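You operate a simulated robot arm through the tools that you are given. There is no shell and no other tool.

You are at the controls of a simulated robot arm. One attempt, no reset.

JOB
Move the green, orange, pink and purple lollies to their own colour holes.
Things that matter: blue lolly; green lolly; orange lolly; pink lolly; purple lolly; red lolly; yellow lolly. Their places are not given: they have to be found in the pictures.

The check looks at the end state, three seconds after you hand in, the way a careful person would. Anything else that was tipped, shoved, dropped, spilled or broken makes it a failure.

ROBOT AND FRAMES
A 7-joint arm with a two-finger parallel gripper, fixed in place. Base frame: the origin is at the foot of the arm, x ahead of it, y to its left, z up. Lengths are in cm, angles in degrees, forces in N, time in s.
With the tool pointing down near the work surface it reaches from about 10 to 64 cm from the base axis. Its first joint turns from -66.0 to 66.0 degrees. Payload 1.57 kg.
The TCP is the grasp point between the finger pads, 3 cm short of the fingertips. In the tool frame z runs along the fingers and y along their closing line. Largest opening 8 cm; finger width 1.7, thickness 1.2; the body of the gripper, 4 by 8.2 cm, starts 8 cm behind the TCP.
Orientation is told as [roll, pitch, yaw] about the base's x, y, z axes, in that order, counted from this pose: with the fingers straight down and closing along the base's y, the tool's x points along the base's -x, its y along +y and its z along -z.

CONTROLS
- The arm moves only by the tool apply_moves. Its argument "increments" is a list of rows, each an object of numbers (a shift or turn left out is 0, a gripper value left out holds the last): "ax", "ay", "az": the turn, a rotation vector about the base's x, y, z in units of 8 degrees (1.0 is 8 degrees); "tx", "ty", "tz": the shift along the base's x, y, z in units of 30 mm (1.0 is 30 mm); "grip": the opening, from 0 (shut) to 1 (fully open). In form: [{"ax": .., "ay": .., "az": .., "tx": .., "ty": .., "tz": .., "grip": ..}, ...]. A call has 1 to 20 rows; each row shifts and turns the commanded pose from where the row before left it. A call with a number of a shift or a turn outside -1 to 1 is refused whole. Each row takes 0.2 s and may step no farther than 5 cm and 8.6 degrees from the row before; otherwise, or with a gripper value out of range, the whole call is refused. A pose out of reach is approached as far as the arm can. The call stops where the force on the tool passes 40 N (or 10 N more than at its start, if that is more) or the arm is blocked; 0.2 s more then pass. Each finger travels about 7.2 cm/s and halts on what it meets, pressing with about 22 N; the grip force reading is that of the motor and also rises with nothing between the fingers. The clock runs only during rows and for 0.2 s after the last one: add rows that do not move to give the fingers time. It gives the time, the measured TCP pose, the force on the tool (base axes), the opening and the grip force at its end, in the units of the frame above (readings bear some noise), with the torque about the TCP (base axes, N m) and any sound that the robot's microphone picked up, and new pictures: "pictures" is both (left out), scene, wrist or none.
- Cameras (640 x 400 px; columns grow to the right, rows downward): "scene" is fixed at [6.91, 45.15, 141.93]; the picture's right is [-0.58, -0.82, 0.00], its down [-0.50, 0.36, -0.79] and it looks along [0.64, -0.46, -0.62] (base axes); focal length 358 px, centre (320, 200). "wrist" rides on the gripper at [7.2, -0.7, -12.2] in the tool frame; the picture's right is [0.09, 1.00, 0.00], its down [-0.84, 0.08, -0.54] and it looks along [-0.54, 0.05, 0.84] (tool axes); focal length 238 px, centre (320, 200).
- locate(camera, pixels): there is no depth. For up to 12 entries [column, row, z] of the newest picture of that camera ("zoom" is the newest enlarged one), the place [x, y] in the base frame at which the ray of that pixel passes the height z, good to about 0.3 cm. The clock stands still meanwhile.
- inspect(camera, box): a new picture of the part [left, top, right, bottom] of that camera's present view, enlarged. The clock stands still meanwhile.
- close_job(): hands the job in; it is judged then, once.

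Leave the gripper open and the arm clear of the work at the hand-in unless told otherwise.

The tools are called after "Emit:" as name(argument=value, ...) on one line, values as JSON. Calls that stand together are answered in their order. apply_moves: Moves the arm, as the interface text tells. Its arguments: {"type":"object","properties":{"increments":{"type":"array"},"pictures":{"type":"string","enum":["both","scene","wrist","none"]}},"required":["increments"]} The other tools are called the same way: locate (camera, pixels) gives the place at which the rays of pixels pass given heights; inspect (camera, box) takes an enlarged picture of a part of a camera's view; close_job () hands the job in.

At the start:

```text
time: 0.0
tcp_pos: [39.97, 0.01, 117.76]
orientation: [0.0, 0.0, 0.0]
ft_force: [-0.5, -0.6, 0.5]
wrist_torque: [-0.03, 0.03, 0.01]
width: 8.01
gripper_force: 0.1
```

scene: 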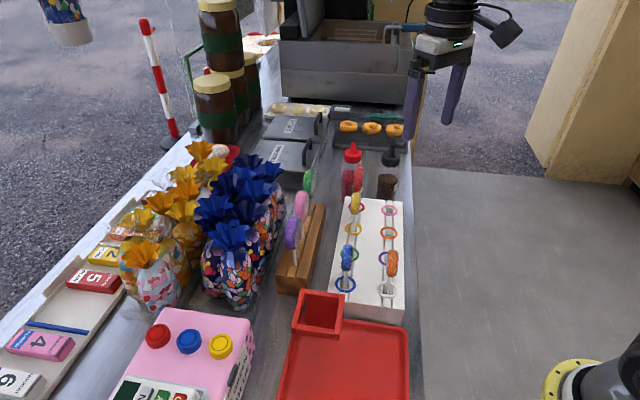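
wrist: 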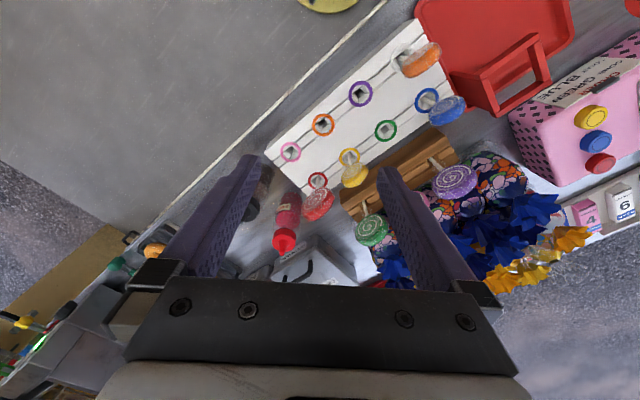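

I'll start with enlarged views of the white hole block and the lollies in both cameras.

Emit:
inspect(camera="scene", box=[260, 130, 420, 330])

Emit:
inspect(camera="wrist", box=[240, 20, 500, 260])

```text
2.00 times, centred on (340, 230) of scene
```

zoom: 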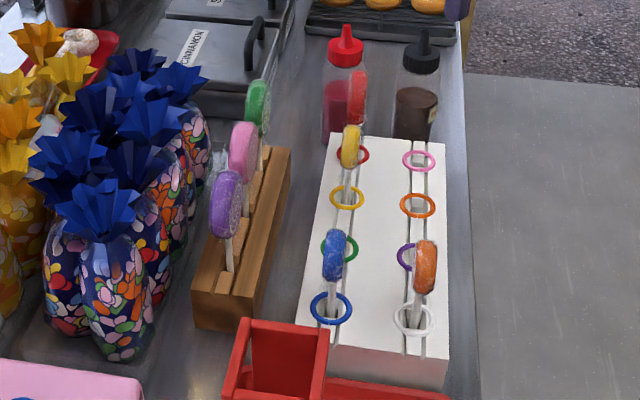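

```text
1.67 times, centred on (370, 140) of wrist
```

zoom: 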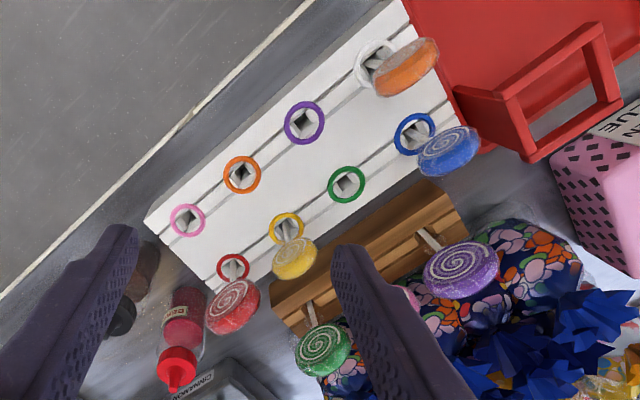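

The block carries eight rings. Red, yellow and blue are in their own holes, and orange stands in the white hole. Green, pink and purple stand in the wooden rack. To find the heights I'll match the two cameras on the pink and blue rings.

Emit:
locate(camera="scene", pixels=[[390, 210.5, 70], [390, 210.5, 80], [390, 210.5, 90], [345.5, 284, 70], [345.5, 284, 80], [345.5, 284, 90], [386.5, 289.5, 80], [355, 207.5, 80], [386, 258, 80], [389, 232.5, 80], [349.5, 254.5, 80]])

Emit:
locate(camera="wrist", pixels=[[290.8, 152, 70], [290.8, 152, 80], [290.8, 152, 90], [426.4, 100.4, 70], [426.4, 100.4, 80], [426.4, 100.4, 90], [403, 59, 80], [317.8, 180.8, 80], [360.4, 93.8, 80], [323.2, 124.4, 80], [385.6, 130.4, 80]])

```text
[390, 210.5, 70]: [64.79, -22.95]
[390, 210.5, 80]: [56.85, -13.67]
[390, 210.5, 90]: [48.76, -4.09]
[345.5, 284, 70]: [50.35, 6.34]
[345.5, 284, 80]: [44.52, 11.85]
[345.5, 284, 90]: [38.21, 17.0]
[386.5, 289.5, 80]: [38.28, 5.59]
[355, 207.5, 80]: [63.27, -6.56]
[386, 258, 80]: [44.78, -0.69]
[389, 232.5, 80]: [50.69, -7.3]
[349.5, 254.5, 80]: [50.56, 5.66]
```

```text
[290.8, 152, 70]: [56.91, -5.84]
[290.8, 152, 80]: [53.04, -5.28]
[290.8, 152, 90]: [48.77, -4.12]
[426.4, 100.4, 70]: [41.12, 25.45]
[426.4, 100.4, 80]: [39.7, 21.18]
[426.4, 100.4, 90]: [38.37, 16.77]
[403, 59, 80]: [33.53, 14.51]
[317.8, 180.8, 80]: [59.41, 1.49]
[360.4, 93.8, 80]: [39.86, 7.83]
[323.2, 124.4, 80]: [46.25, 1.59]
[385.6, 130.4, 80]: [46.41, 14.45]
```

The block top matches at z≈90 in both cameras. Next I'll get all the rings at z=90, and the lolly heads at several heights.

Emit:
locate(camera="scene", pixels=[[386.5, 289.5, 90], [355, 207.5, 90], [386, 258, 90], [389, 232.5, 90], [349.5, 254.5, 90], [353.5, 228.5, 90], [293, 232, 95], [293, 232, 100], [308.5, 183.5, 95], [308.5, 183.5, 100], [392, 263.5, 95], [392, 263.5, 100]])

Emit:
locate(camera="wrist", pixels=[[403, 59, 90], [317.8, 180.8, 90], [360.4, 93.8, 90], [323.2, 124.4, 90], [385.6, 130.4, 90], [350, 156.8, 90], [454.6, 181.4, 95], [454.6, 181.4, 100], [371.2, 230, 95], [371.2, 230, 100], [421.6, 60, 95], [421.6, 60, 100]])

Emit:
inspect(camera="scene", box=[270, 160, 340, 300])

Emit:
inspect(camera="scene", box=[325, 180, 415, 320])

Emit:
inspect(camera="wrist", box=[340, 30, 500, 130])

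Emit:
inspect(camera="wrist", box=[340, 130, 500, 260])

```text
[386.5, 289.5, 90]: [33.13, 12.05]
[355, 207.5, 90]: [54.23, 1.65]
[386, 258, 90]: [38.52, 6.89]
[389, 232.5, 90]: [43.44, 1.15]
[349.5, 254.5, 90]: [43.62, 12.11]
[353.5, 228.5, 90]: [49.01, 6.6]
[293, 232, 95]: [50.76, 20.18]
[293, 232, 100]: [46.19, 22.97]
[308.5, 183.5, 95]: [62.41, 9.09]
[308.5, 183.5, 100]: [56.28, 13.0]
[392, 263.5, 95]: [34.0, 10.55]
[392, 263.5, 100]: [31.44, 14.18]
```

```text
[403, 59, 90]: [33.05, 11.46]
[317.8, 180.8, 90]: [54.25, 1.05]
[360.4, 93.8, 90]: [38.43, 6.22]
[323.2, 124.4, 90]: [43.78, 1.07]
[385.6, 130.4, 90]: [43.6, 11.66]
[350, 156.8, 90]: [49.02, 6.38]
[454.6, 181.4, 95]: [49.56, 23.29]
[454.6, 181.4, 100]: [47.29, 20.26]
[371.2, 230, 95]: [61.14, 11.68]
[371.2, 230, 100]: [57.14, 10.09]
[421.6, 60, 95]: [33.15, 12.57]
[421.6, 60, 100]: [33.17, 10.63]
```

```text
2.86 times, centred on (305, 230) of scene
```

zoom: 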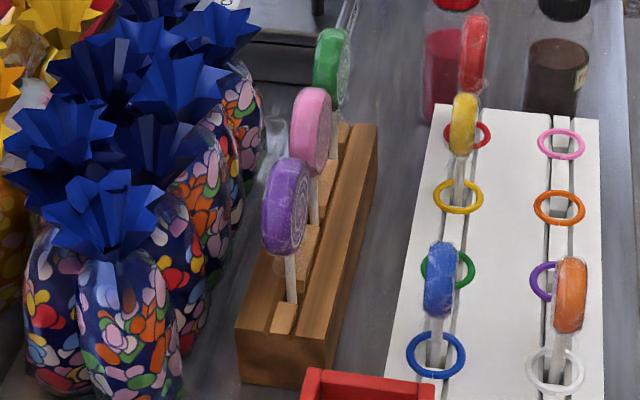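

```text
2.86 times, centred on (370, 250) of scene
```

zoom: 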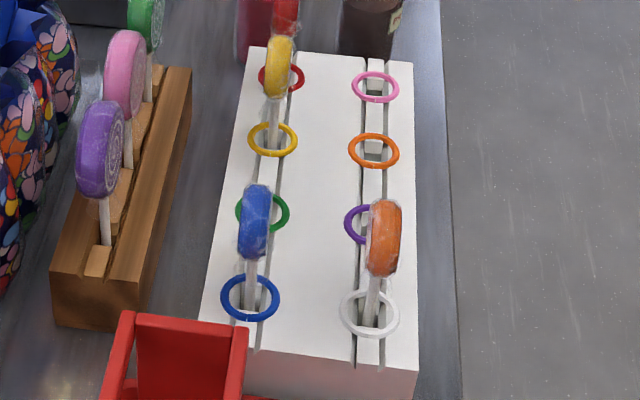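

```text
4.00 times, centred on (420, 80) of wrist
```

zoom: 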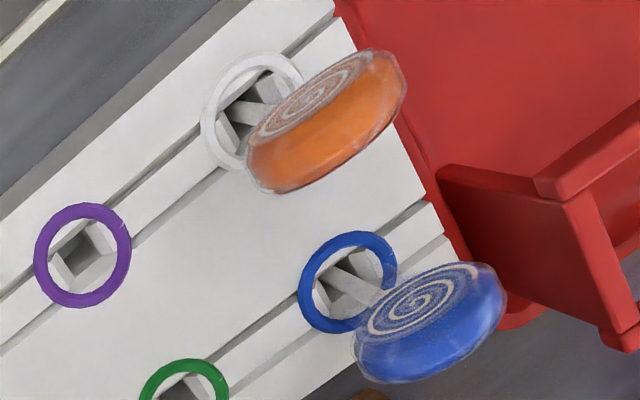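

```text
3.08 times, centred on (420, 195) of wrist
```

zoom: 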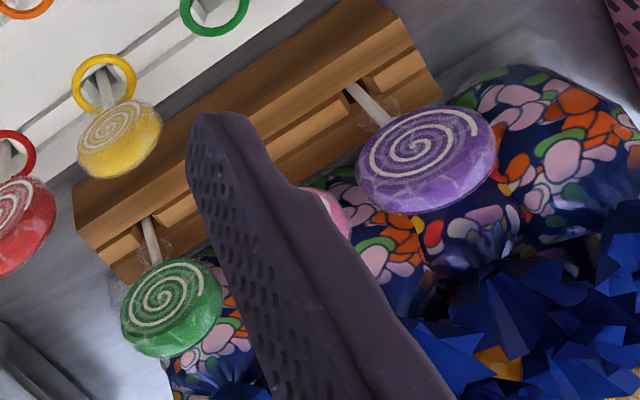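

The readings agree. The rows run at -45° yaw and hole spacing is about 7.4 cm. The block top is at z≈90 and the head centres at z≈97. Orange's head is at about (33.1, 11.9, 96.8). The disc faces point along (0.71, 0.71), so I'll yaw the gripper by -45° and hover over orange with a moderate opening.

Emit:
apply_moves(increments=[{"az": -0.9375, "tx": -0.383, "ty": 0.658, "tz": -0.2, "grip": 0.62}, {"az": -0.9375, "tx": -0.383, "ty": 0.658, "tz": -0.2}, {"az": -0.9375, "tx": -0.383, "ty": 0.658, "tz": -0.2}, {"az": -0.9375, "tx": -0.383, "ty": 0.658, "tz": -0.2}, {"az": -0.9375, "tx": -0.383, "ty": 0.658, "tz": -0.2}, {"az": -0.9375, "tx": -0.383, "ty": 0.658, "tz": -0.2}, {}, {}])

```text
time: 1.8
tcp_pos: [33.2, 12.02, 114.27]
orientation: [-0.1, 0.0, -45.0]
ft_force: [-0.1, -0.2, -0.1]
wrist_torque: [0.0, -0.01, -0.02]
width: 4.98
gripper_force: 0.1
```

scene: 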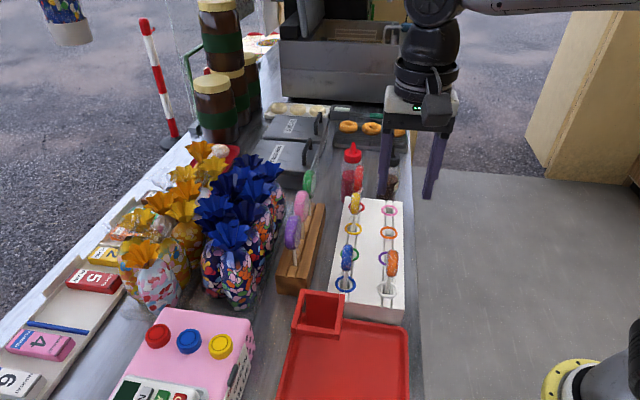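
wrist: 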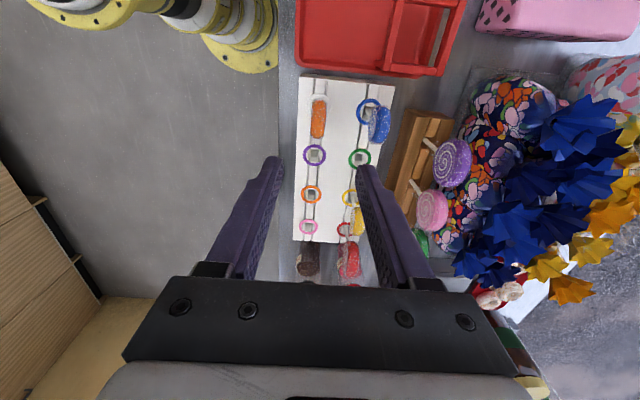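

The hover is good. Before I work near the rack I want to know how close and how tall the blue bags are, and to refine orange, so I'll enlarge both views.

Emit:
inspect(camera="wrist", box=[400, 70, 640, 280])

Emit:
inspect(camera="scene", box=[180, 130, 340, 310])

Emit:
inspect(camera="wrist", box=[270, 70, 410, 250])

Emit:
locate(camera="wrist", pixels=[[318, 118, 97], [379, 123, 97], [452, 162, 97.6], [433, 210, 97.6], [360, 158, 90], [315, 155, 90], [312, 194, 90], [309, 227, 90]])

```text
1.90 times, centred on (520, 175) of wrist
```

zoom: 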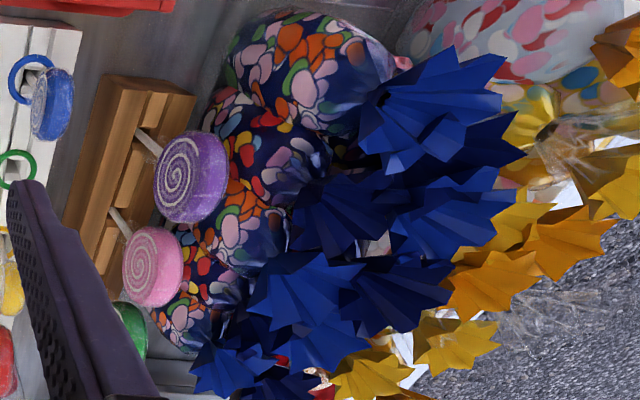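

```text
2.22 times, centred on (260, 220) of scene
```

zoom: 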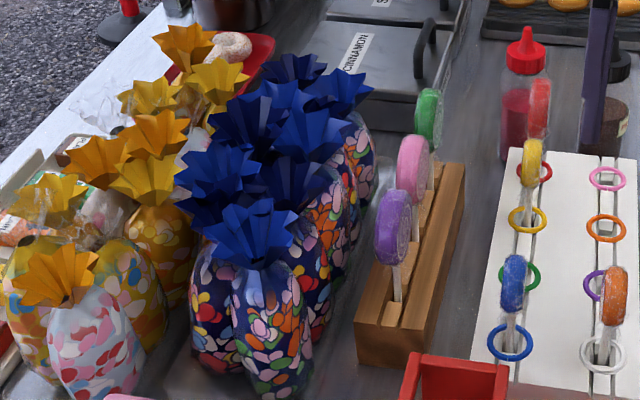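

```text
2.22 times, centred on (340, 160) of wrist
```

zoom: 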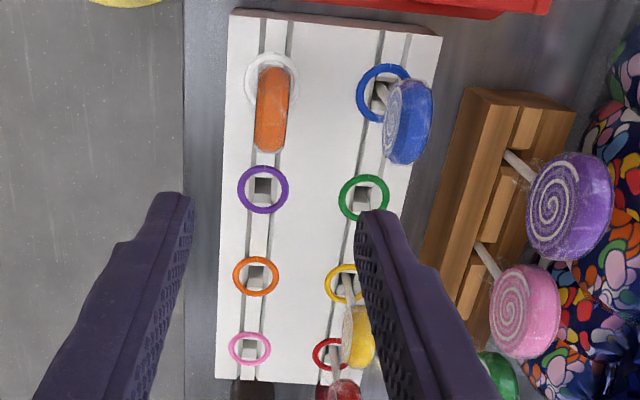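

```text
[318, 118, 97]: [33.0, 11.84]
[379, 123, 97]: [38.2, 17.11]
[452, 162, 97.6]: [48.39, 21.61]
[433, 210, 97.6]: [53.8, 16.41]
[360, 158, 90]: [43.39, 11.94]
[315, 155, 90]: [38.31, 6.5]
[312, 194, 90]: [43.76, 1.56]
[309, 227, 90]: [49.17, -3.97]
```

Those positions agree. Next I'll triangulate the bag tops, matching the front neck and the two flowers nearest the rack.

Emit:
locate(camera="scene", pixels=[[232, 246, 92], [232, 246, 97], [232, 246, 102], [269, 171.4, 95], [269, 171.4, 100], [269, 171.4, 105], [255.5, 190.8, 95], [255.5, 190.8, 100], [255.5, 190.8, 105]])

Emit:
locate(camera="wrist", pixels=[[549, 125, 92], [549, 125, 97], [549, 125, 102], [471.6, 261.8, 95], [471.6, 261.8, 100], [471.6, 261.8, 105], [512, 227.6, 95], [512, 227.6, 100], [512, 227.6, 105]])

```text
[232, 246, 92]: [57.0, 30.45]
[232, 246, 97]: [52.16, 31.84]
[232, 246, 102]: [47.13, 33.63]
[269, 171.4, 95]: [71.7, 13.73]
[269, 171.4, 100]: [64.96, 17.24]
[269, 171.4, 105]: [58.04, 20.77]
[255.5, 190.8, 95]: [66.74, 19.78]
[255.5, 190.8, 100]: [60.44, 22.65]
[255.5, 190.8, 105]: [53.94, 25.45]
```

```text
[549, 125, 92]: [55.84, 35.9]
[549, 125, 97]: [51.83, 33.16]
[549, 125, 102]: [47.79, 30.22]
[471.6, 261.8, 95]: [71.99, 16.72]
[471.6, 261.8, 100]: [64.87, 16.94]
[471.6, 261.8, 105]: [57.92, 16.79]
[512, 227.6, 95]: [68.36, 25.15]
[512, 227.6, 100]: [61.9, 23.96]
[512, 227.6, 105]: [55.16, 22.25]
```

The bag tops sit about 8 cm behind the rack line, at z≈98–102. With a narrow opening there is room. Now I'll lower straight down over orange to z≈98, stop before closing and check.

Emit:
apply_moves(increments=[{"tz": -0.673}, {"tz": -0.673}, {"tz": -0.673}, {"tz": -0.673}, {"tz": -0.673}, {"tz": -0.673}, {"tz": -0.673}, {"tz": -0.673}, {}, {}])

```text
time: 4.0
tcp_pos: [33.17, 12.04, 98.14]
orientation: [0.0, 0.0, -45.0]
ft_force: [0.3, -0.3, 0.2]
wrist_torque: [0.03, -0.03, 0.0]
width: 4.97
gripper_force: 0.1
```

scene: 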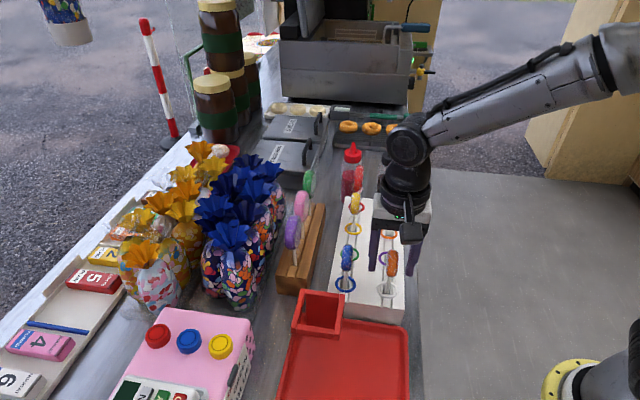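
wrist: 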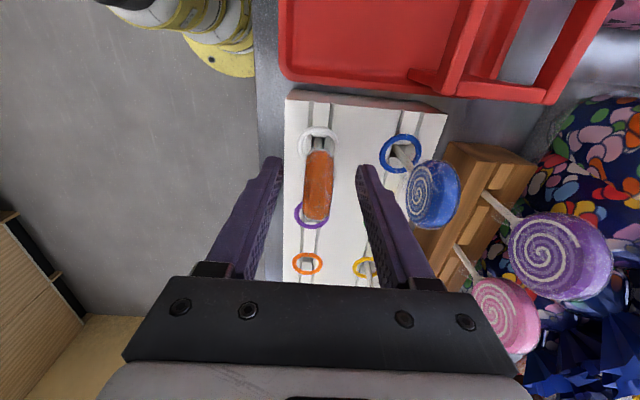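

Orange now sits between the fingers in the wrist view at (318,185). I'll check the depth and clearance in enlarged views.

Emit:
inspect(camera="scene", box=[330, 190, 440, 320])

Emit:
inspect(camera="wrist", box=[240, 90, 480, 290])

```text
3.08 times, centred on (385, 255) of scene
```

zoom: 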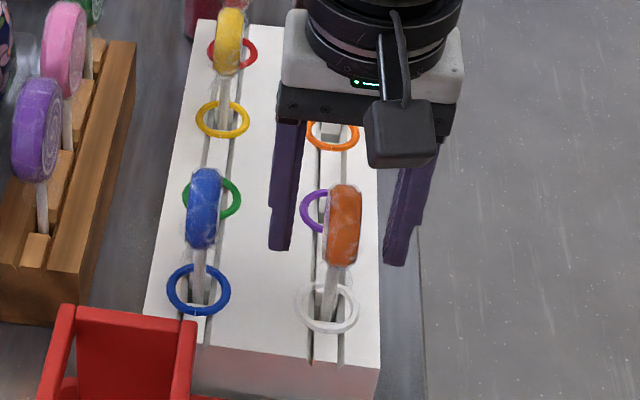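

```text
2.00 times, centred on (360, 190) of wrist
```

zoom: 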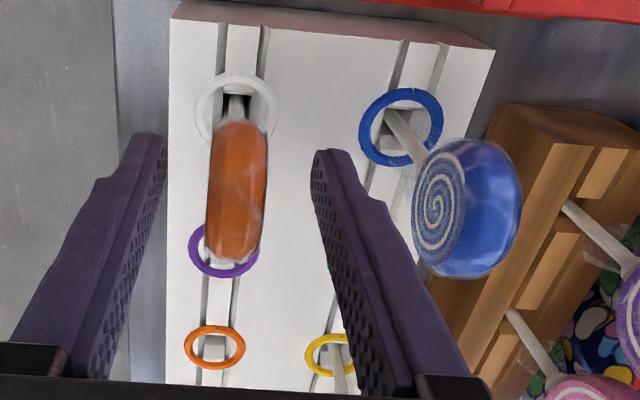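

The fingers straddle orange centrally with clear space to blue. Closing now.

Emit:
apply_moves(increments=[{"grip": 0.3}, {"grip": 0.0}, {}, {}, {}], pictures="wrist")

```text
time: 5.2
tcp_pos: [33.03, 12.15, 98.16]
orientation: [-0.1, 0.0, -44.9]
ft_force: [-0.4, 0.6, -1.2]
wrist_torque: [0.0, 0.02, -0.01]
width: 1.53
gripper_force: 22.3
```

wrist: 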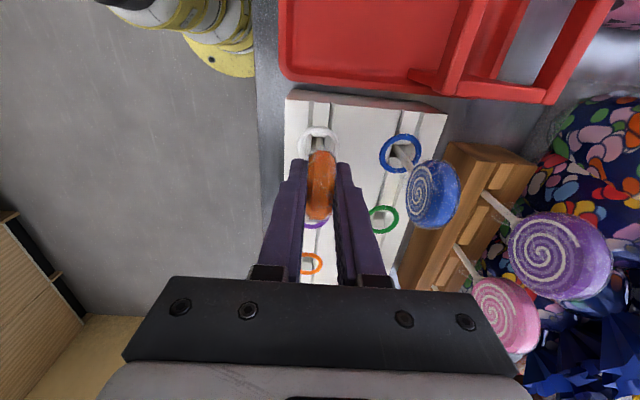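

I have it at 1.5 cm wide with 22 N. Lifting straight up.

Emit:
apply_moves(increments=[{"tz": 0.3}, {"tz": 0.4}, {"tz": 0.5}, {"tz": 0.5}, {"tz": 0.5}, {"tz": 0.5}, {"tz": 0.5}, {"tz": 0.5}, {"tz": 0.3}, {}, {}])

```text
time: 7.6
tcp_pos: [33.13, 12.07, 109.94]
orientation: [0.0, -0.1, -45.0]
ft_force: [-0.2, 0.1, -0.6]
wrist_torque: [0.04, 0.0, -0.03]
width: 1.53
gripper_force: 22.5
```

scene: 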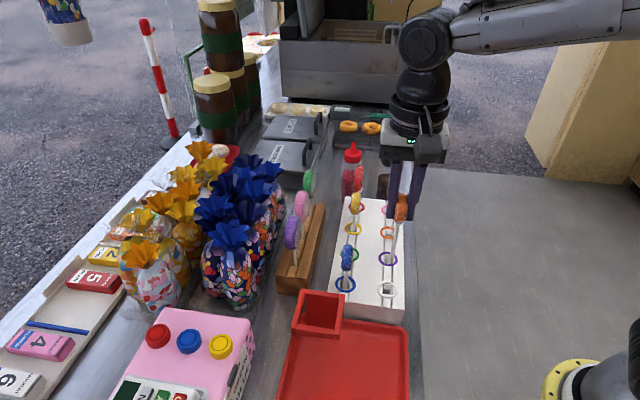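
wrist: 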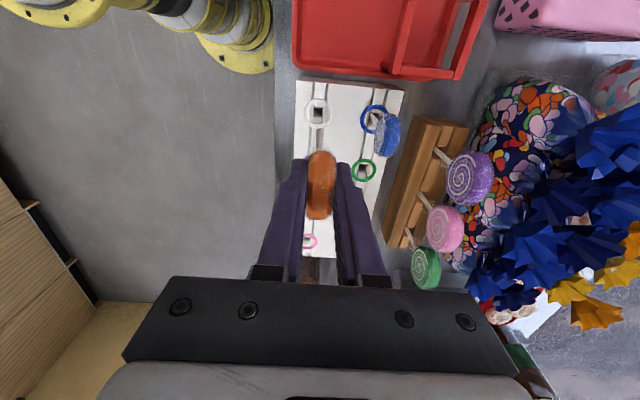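

Orange is out of its hole. I'll look closely at the stick below it and at the empty holes.

Emit:
inspect(camera="scene", box=[330, 160, 450, 310])

Emit:
inspect(camera="wrist", box=[270, 70, 420, 260])

```text
2.67 times, centred on (390, 235) of scene
```

zoom: 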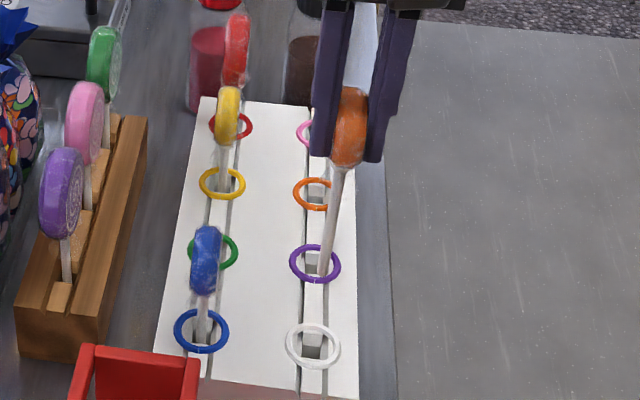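

```text
2.11 times, centred on (345, 165) of wrist
```

zoom: 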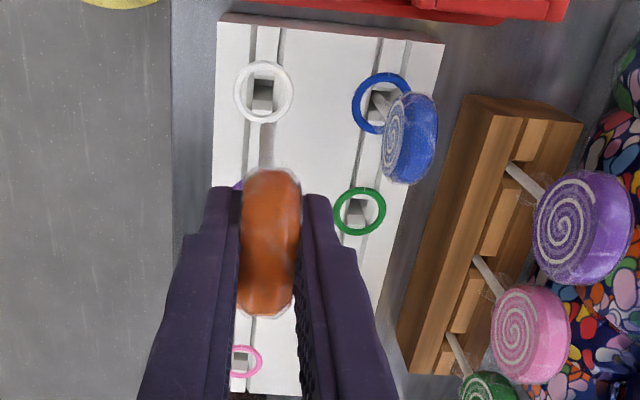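

The stick tip is at z≈97.4, so it reached about 4.6 cm into the hole. Now I'll shift by the white-to-orange hole offset, (10.55, -10.6).

Emit:
apply_moves(increments=[{"tx": 0.4396, "ty": -0.4417}, {"tx": 0.4396, "ty": -0.4417}, {"tx": 0.4396, "ty": -0.4417}, {"tx": 0.4396, "ty": -0.4417}, {"tx": 0.4396, "ty": -0.4417}, {"tx": 0.4396, "ty": -0.4417}, {"tx": 0.4396, "ty": -0.4417}, {"tx": 0.4396, "ty": -0.4417}, {"tz": -0.5}, {"tz": -0.5}, {}, {}])

Emit:
inspect(camera="scene", box=[340, 150, 440, 300])

Emit:
inspect(camera="wrist", box=[270, 50, 400, 260])

```text
time: 10.2
tcp_pos: [43.81, 1.3, 107.0]
orientation: [-0.1, -0.1, -45.0]
ft_force: [0.0, -0.4, 0.4]
wrist_torque: [0.0, 0.02, 0.03]
width: 1.52
gripper_force: 21.7
```

scene: 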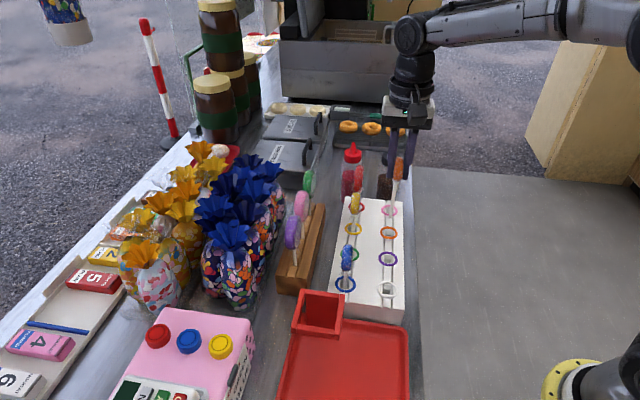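
wrist: 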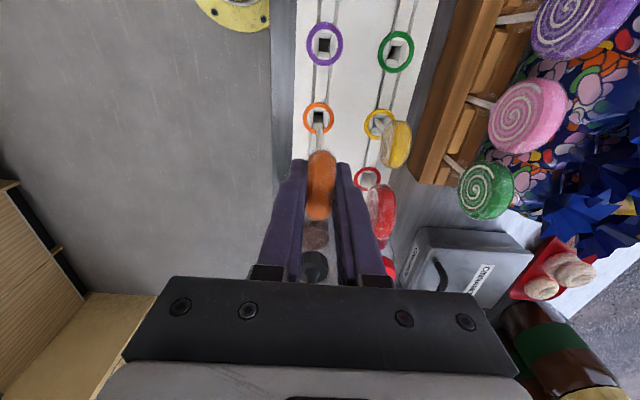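

```text
2.67 times, centred on (390, 225) of scene
```

zoom: 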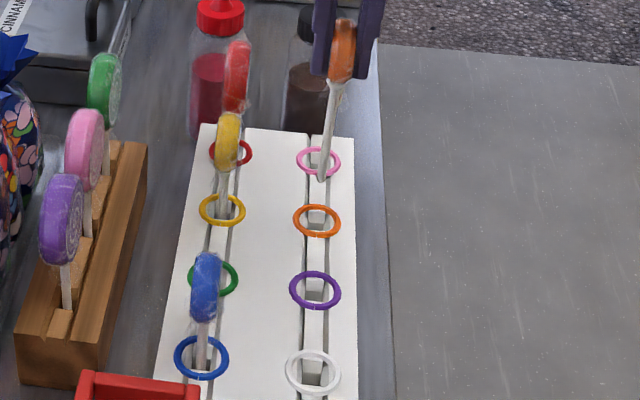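

```text
1.90 times, centred on (335, 155) of wrist
```

zoom: 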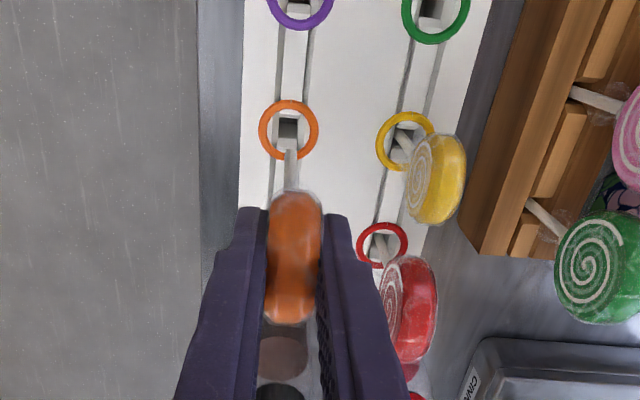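

The stick tip shows at wrist (319,129), just above the orange ring. I'll compare the tip position with the hole position.

Emit:
locate(camera="wrist", pixels=[[319.2, 128.6, 94.4], [319.2, 128.6, 95], [318.7, 117.8, 90], [324.5, 44, 90], [395, 51, 90], [379.5, 123, 90], [367, 178, 90]])

Emit:
locate(camera="scene", pixels=[[390.4, 217.5, 94.4], [390.4, 217.5, 95], [388.7, 232.6, 90], [389.5, 210.4, 90], [388.1, 259, 90]])

Emit:
inspect(camera="wrist", box=[295, 90, 345, 150])

Emit:
inspect(camera="scene", box=[365, 195, 415, 245])

```text
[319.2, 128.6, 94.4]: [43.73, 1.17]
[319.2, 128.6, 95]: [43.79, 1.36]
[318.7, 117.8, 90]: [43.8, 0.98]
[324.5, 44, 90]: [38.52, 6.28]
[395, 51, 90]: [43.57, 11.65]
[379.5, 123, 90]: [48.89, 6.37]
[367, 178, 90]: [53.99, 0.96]
```

```text
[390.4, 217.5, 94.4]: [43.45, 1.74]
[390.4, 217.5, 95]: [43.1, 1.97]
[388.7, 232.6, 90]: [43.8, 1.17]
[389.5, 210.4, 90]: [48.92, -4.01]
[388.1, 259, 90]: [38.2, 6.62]
```

```text
6.67 times, centred on (320, 120) of wrist
```

zoom: 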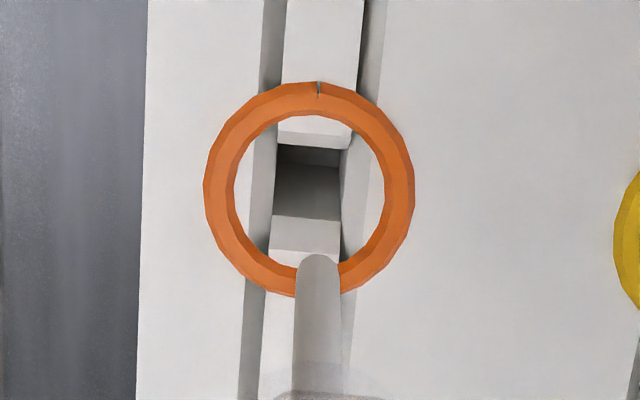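

```text
8.00 times, centred on (390, 220) of scene
```

zoom: 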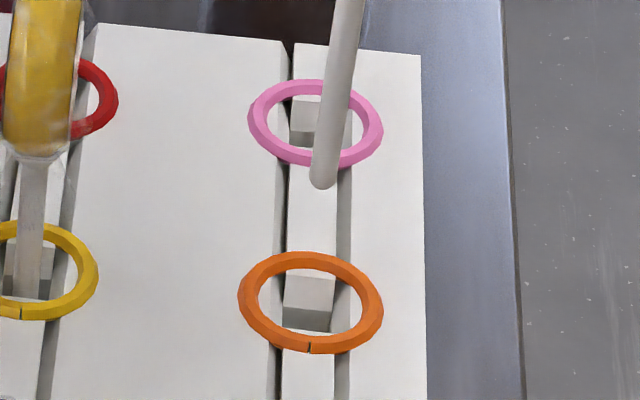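

The tip is within 0.2–0.3 cm of the hole. I'll lower it to about 1.5 cm above the block, with a 0.1 cm correction, and check again where the parallax is small.

Emit:
apply_moves(increments=[{"tx": 0.03, "ty": -0.015, "tz": -0.4}, {"tz": -0.4}, {}, {}], pictures="both")

Emit:
inspect(camera="wrist", box=[295, 90, 345, 150])

Emit:
inspect(camera="scene", box=[365, 195, 415, 245])

```text
time: 11.2
tcp_pos: [43.82, 1.27, 104.54]
orientation: [0.0, 0.0, -45.0]
ft_force: [0.9, -0.3, -0.1]
wrist_torque: [0.02, 0.01, 0.0]
width: 1.52
gripper_force: 22.1
```

scene: 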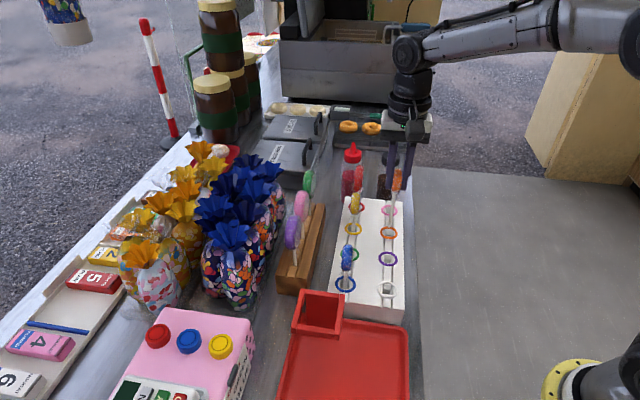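
wrist: 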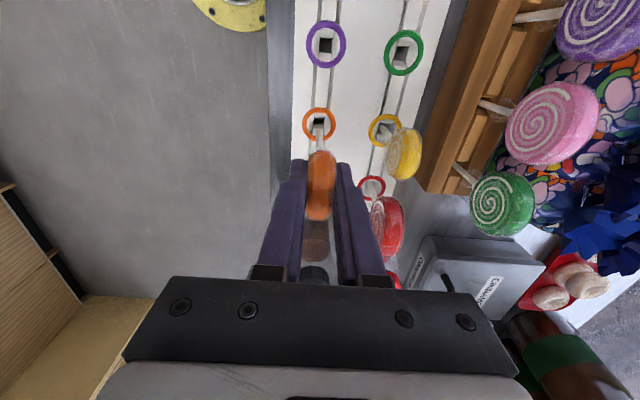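

```text
6.67 times, centred on (320, 120) of wrist
```

zoom: 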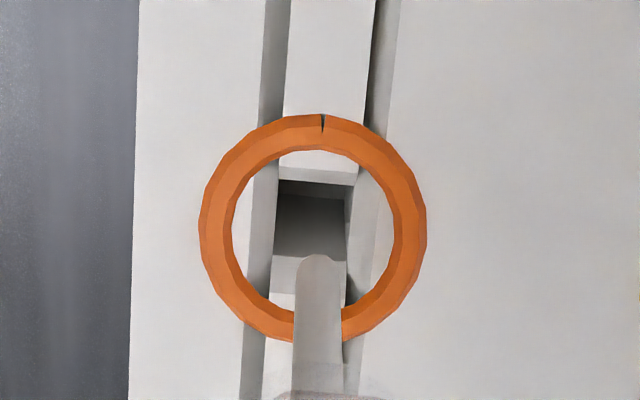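

```text
8.00 times, centred on (390, 220) of scene
```

zoom: 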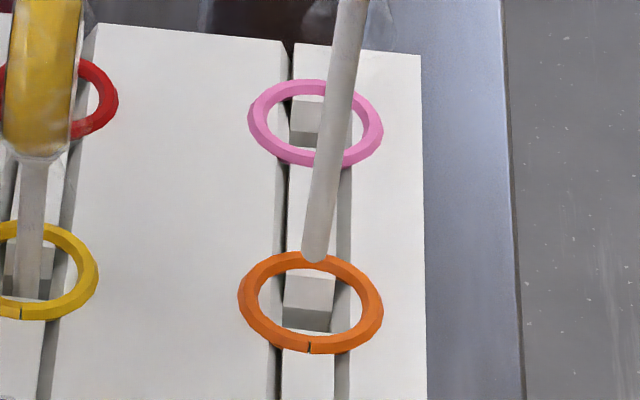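

Combining both views, the tip is about 0.3 cm too far along the row (+u) and is centred sideways. The hole edges are bevelled. I'll shift (-0.2, +0.2) and lower gently until the tip is just inside.

Emit:
apply_moves(increments=[{"tx": -0.07, "ty": 0.07}, {"tz": -0.2}, {"tz": -0.2}, {"tz": -0.2}, {}, {}], pictures="both")

Emit:
inspect(camera="wrist", box=[295, 90, 345, 150])

Emit:
inspect(camera="scene", box=[365, 195, 415, 245])

```text
time: 12.6
tcp_pos: [43.52, 1.48, 102.71]
orientation: [0.0, 0.0, -44.9]
ft_force: [0.2, 0.3, -0.1]
wrist_torque: [0.02, 0.02, 0.01]
width: 1.52
gripper_force: 22.0
```

scene: 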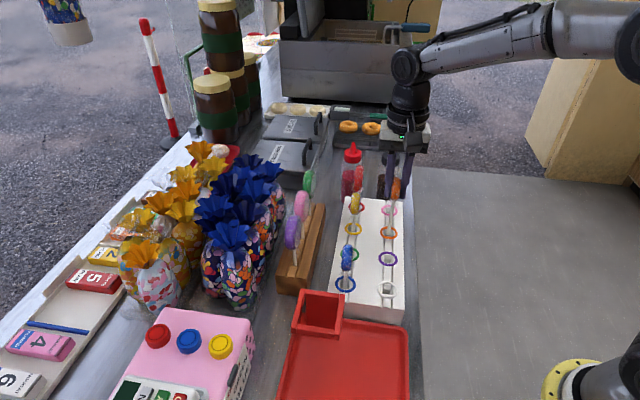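
wrist: 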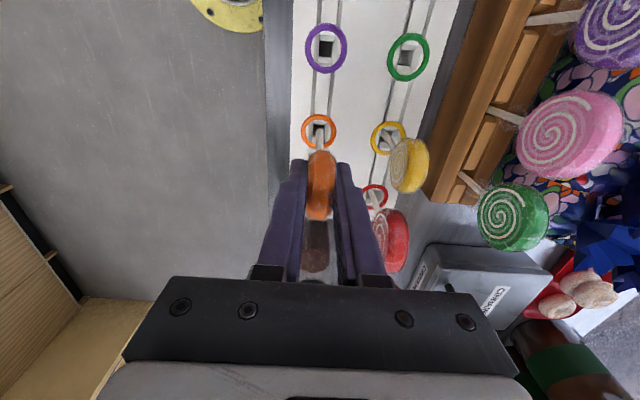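

```text
6.67 times, centred on (320, 120) of wrist
```

zoom: 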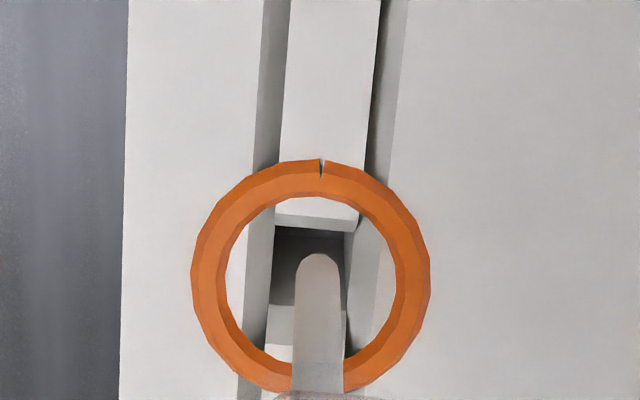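

```text
8.00 times, centred on (390, 220) of scene
```

zoom: 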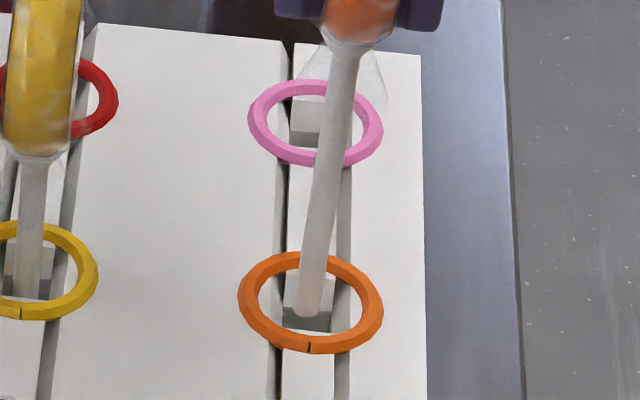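

The tip is now over the middle of the opening in both views. I'll keep lowering gently.

Emit:
apply_moves(increments=[{"tz": -0.2}, {"tz": -0.2}, {"tz": -0.2}, {"tz": -0.2}, {"tz": -0.2}, {"tz": -0.2}, {}], pictures="scene")

Emit:
inspect(camera="scene", box=[340, 170, 440, 300])

Emit:
inspect(camera="wrist", box=[270, 90, 400, 230])

```text
time: 14.2
tcp_pos: [43.52, 1.53, 99.14]
orientation: [0.1, 0.0, -45.0]
ft_force: [-0.4, -0.5, 1.4]
wrist_torque: [-0.01, -0.01, -0.02]
width: 1.53
gripper_force: 22.2
```

scene: 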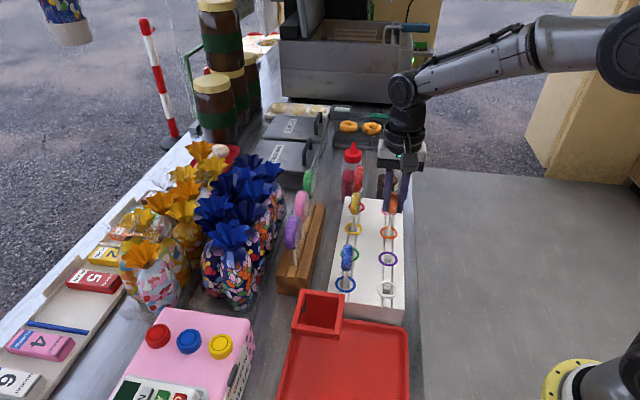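

```text
3.08 times, centred on (390, 235) of scene
```

zoom: 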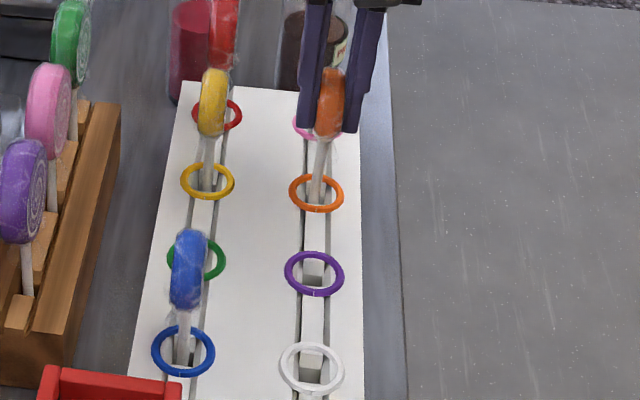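

```text
2.86 times, centred on (335, 160) of wrist
```

zoom: 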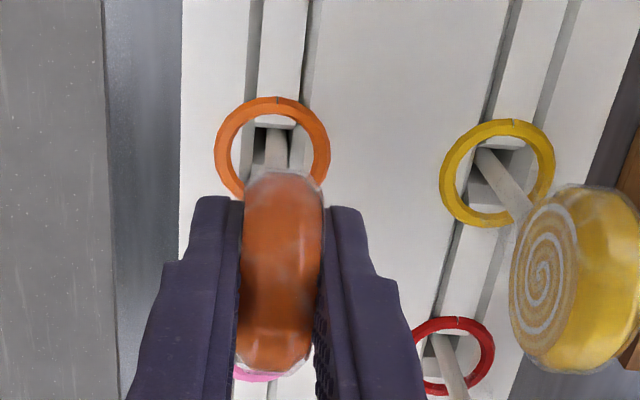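

It's entering freely with almost no force. I'll lower the last centimetre and watch the force.

Emit:
apply_moves(increments=[{"tz": -0.1}, {"tz": -0.1}, {"tz": -0.1}, {"tz": -0.07}, {}, {}], pictures="none")

```text
time: 15.6
tcp_pos: [43.62, 1.55, 98.09]
orientation: [-0.1, 0.0, -45.0]
ft_force: [1.2, 0.1, -0.1]
wrist_torque: [-0.01, -0.02, -0.01]
width: 1.55
gripper_force: 22.4
```

There's no floor contact yet. I'll ease down a few more millimetres to find the seat.

Emit:
apply_moves(increments=[{"tz": -0.05}, {"tz": -0.05}, {}], pictures="none")

```text
time: 16.4
tcp_pos: [43.63, 1.5, 97.88]
orientation: [0.3, -0.2, -45.0]
ft_force: [-0.1, -0.9, 11.9]
wrist_torque: [-0.09, 0.09, 0.01]
width: 1.53
gripper_force: 21.9
```

It's seated, with 12 N from the floor. I'll relieve the press slightly and open.

Emit:
apply_moves(increments=[{"tz": 0.06}, {}, {"grip": 0.25}, {"grip": 0.35}, {"grip": 0.5}, {}, {}], pictures="wrist")

Emit:
inspect(camera="scene", box=[340, 170, 440, 300])

```text
time: 18.0
tcp_pos: [43.6, 1.55, 98.04]
orientation: [0.0, 0.1, -45.0]
ft_force: [0.1, 0.4, -0.4]
wrist_torque: [0.01, -0.01, 0.02]
width: 3.97
gripper_force: 0.1
```

wrist: 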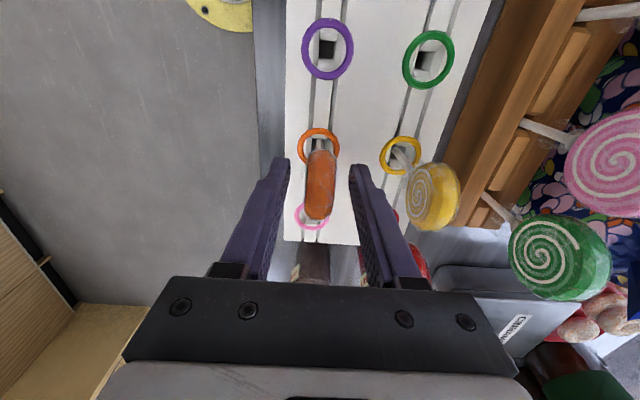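

```text
3.08 times, centred on (390, 235) of scene
```

zoom: 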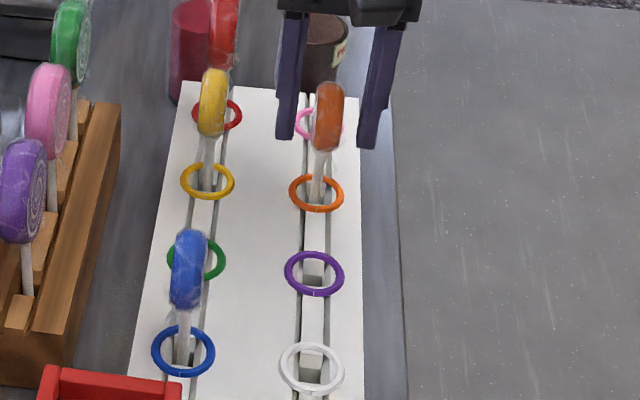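

Orange stands upright in the orange ring. I'll rise and go above purple in the rack at about (48.4, 21.65), keeping high.

Emit:
apply_moves(increments=[{"tz": 0.4}, {"tz": 0.6}, {"tz": 0.6}, {"tz": 0.6}, {"tz": 0.6}, {"tz": 0.6}, {"tz": 0.6}, {"tz": 0.667}, {"tx": 0.204, "ty": 0.843}, {"tx": 0.204, "ty": 0.843}, {"tx": 0.204, "ty": 0.843}, {"tx": 0.204, "ty": 0.843}, {"tx": 0.204, "ty": 0.843}, {"tx": 0.204, "ty": 0.843}, {"tx": 0.204, "ty": 0.843}, {"tx": 0.204, "ty": 0.843}, {}, {}])

Emit:
inspect(camera="wrist", box=[240, 40, 480, 260])

Emit:
inspect(camera="scene", box=[220, 130, 360, 310])

```text
time: 21.8
tcp_pos: [48.35, 21.74, 112.11]
orientation: [-0.1, 0.1, -45.0]
ft_force: [0.1, 0.2, 0.2]
wrist_torque: [-0.03, 0.01, -0.03]
width: 4.02
gripper_force: 0.0
```

scene: 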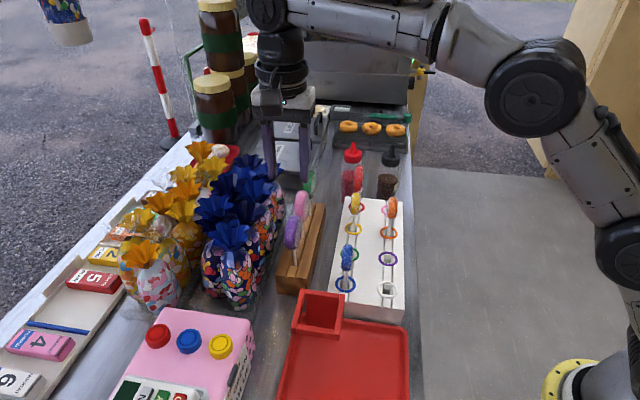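
wrist: 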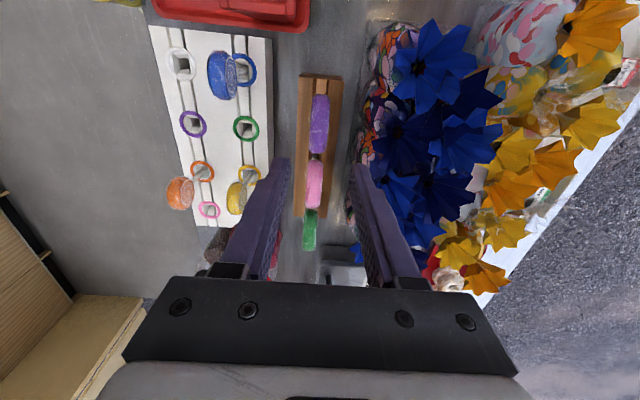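

```text
1.82 times, centred on (360, 150) of wrist
```

zoom: 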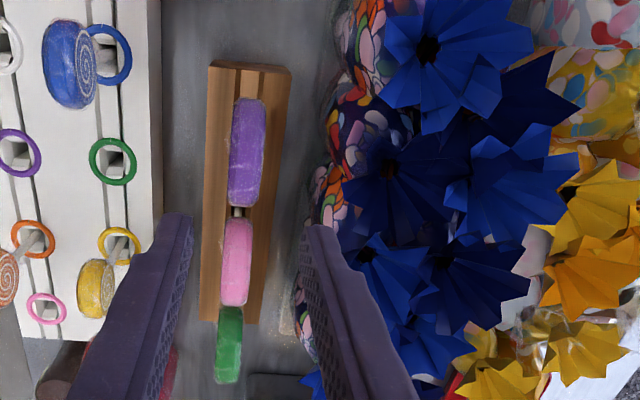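

```text
2.22 times, centred on (290, 220) of scene
```

zoom: 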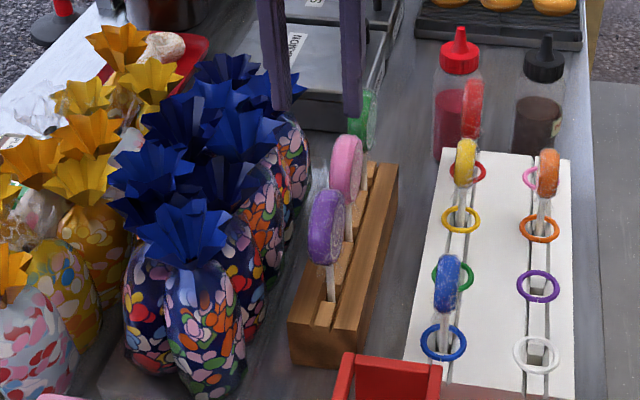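

The three discs line up with the gripper. I'll get accurate positions for them and for the nearest petal tips.

Emit:
locate(camera="wrist", pixels=[[319.9, 123.6, 97.6], [313.8, 184, 97.6], [310, 229.8, 97.6], [372.6, 144.5, 100], [372.6, 144.5, 103], [394, 64.8, 100], [376.5, 177.5, 100], [376.5, 177.5, 103]])

Emit:
locate(camera="scene", pixels=[[293, 232, 97.6], [302, 206.5, 97.6], [308.5, 183.5, 97.6]])

```text
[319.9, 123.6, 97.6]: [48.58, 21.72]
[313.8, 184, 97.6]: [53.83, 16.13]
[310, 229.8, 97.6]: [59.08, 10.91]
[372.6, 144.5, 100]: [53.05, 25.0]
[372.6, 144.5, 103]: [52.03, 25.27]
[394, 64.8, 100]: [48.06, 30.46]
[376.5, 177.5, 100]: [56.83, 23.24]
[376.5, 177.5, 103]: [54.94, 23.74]
```

```text
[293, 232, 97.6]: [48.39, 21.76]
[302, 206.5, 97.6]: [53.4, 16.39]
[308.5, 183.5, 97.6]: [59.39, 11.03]
```

Purple's centre is at (48.45, 21.7), within 0.1 cm of the command. The nearest petals are over 5 cm off the disc plane, and the outside of the fingers reaches only 3.2 cm. I'll lower to z≈98.8.

Emit:
apply_moves(increments=[{"tx": 0.01, "ty": 0.02, "tz": -0.55}, {"tz": -0.55}, {"tz": -0.55}, {"tz": -0.55}, {"tz": -0.55}, {"tz": -0.55}, {"tz": -0.55}, {"tz": -0.55}, {}, {}])

Emit:
inspect(camera="wrist", box=[240, 60, 480, 280])

Emit:
inspect(camera="scene", box=[230, 150, 350, 300])

```text
time: 24.0
tcp_pos: [48.54, 21.71, 98.74]
orientation: [0.0, 0.0, -45.0]
ft_force: [0.1, 0.0, -0.1]
wrist_torque: [0.0, -0.01, 0.02]
width: 4.0
gripper_force: 0.0
```

scene: 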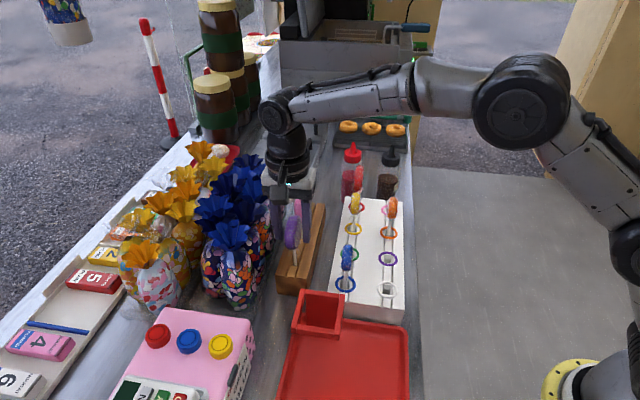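
wrist: 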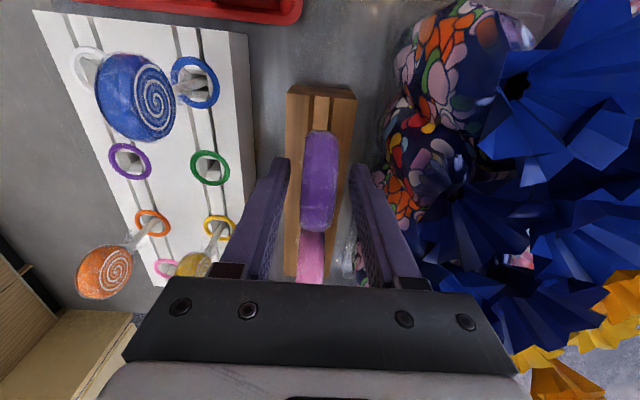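

```text
1.82 times, centred on (360, 170) of wrist
```

zoom: 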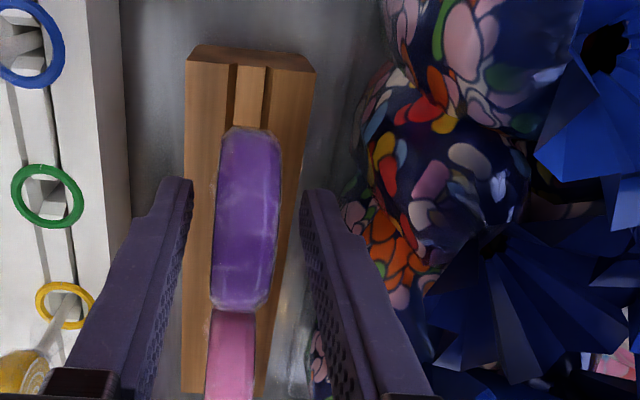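

```text
2.67 times, centred on (290, 225) of scene
```

zoom: 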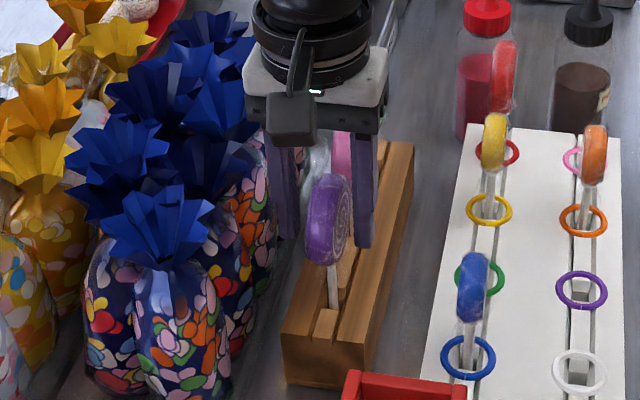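

Purple is centred between the fingers with clear space to the bags. Closing and lifting straight up.

Emit:
apply_moves(increments=[{"grip": 0.3}, {"grip": 0.0}, {}, {}, {}], pictures="none")

Emit:
apply_moves(increments=[{"tz": 0.25}, {"tz": 0.35}, {"tz": 0.5}, {"tz": 0.5}, {"tz": 0.5}, {"tz": 0.5}, {"tz": 0.5}, {"tz": 0.5}, {"tz": 0.5}, {"tz": 0.5}, {"tz": 0.4}, {}, {}])

Emit:
inspect(camera="scene", box=[230, 120, 350, 300])

```text
time: 25.2
tcp_pos: [48.47, 21.72, 98.79]
orientation: [-0.1, 0.1, -45.0]
ft_force: [-0.7, 0.0, 0.7]
wrist_torque: [-0.04, 0.04, 0.0]
width: 1.74
gripper_force: 22.1
```

```text
time: 28.0
tcp_pos: [48.49, 21.87, 113.79]
orientation: [0.0, -0.1, -45.0]
ft_force: [0.4, -0.4, -0.5]
wrist_torque: [0.0, -0.05, 0.02]
width: 1.74
gripper_force: 22.3
```

scene: 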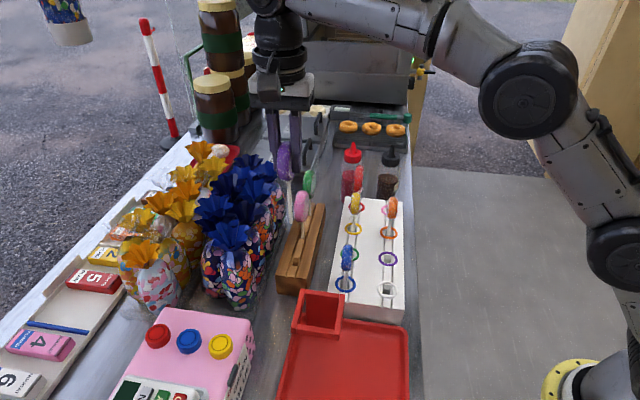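
wrist: 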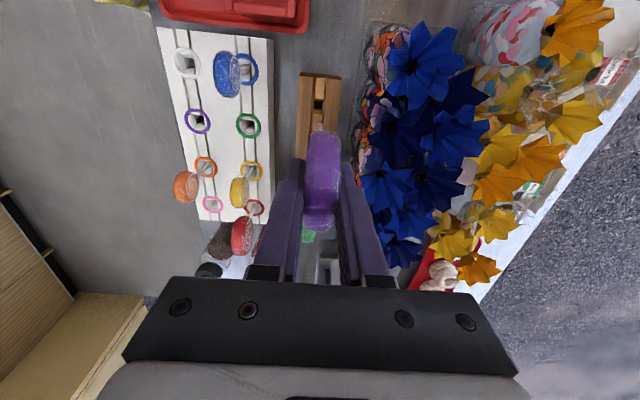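

```text
2.22 times, centred on (290, 210) of scene
```

zoom: 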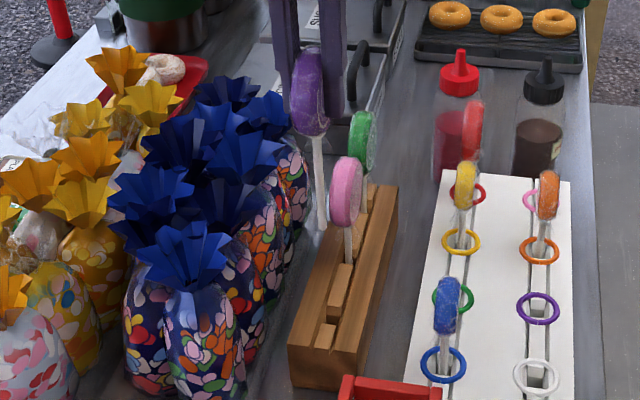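

Purple is out cleanly. I'll work out its tip height from the scene pixel (291, 222.6).

Emit:
locate(camera="scene", pixels=[[290.9, 222.6, 99], [290.9, 222.6, 100], [290.9, 222.6, 101], [290.9, 222.6, 102]])

```text
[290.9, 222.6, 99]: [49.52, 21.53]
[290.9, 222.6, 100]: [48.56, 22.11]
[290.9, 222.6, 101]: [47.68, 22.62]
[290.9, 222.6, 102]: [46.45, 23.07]
```

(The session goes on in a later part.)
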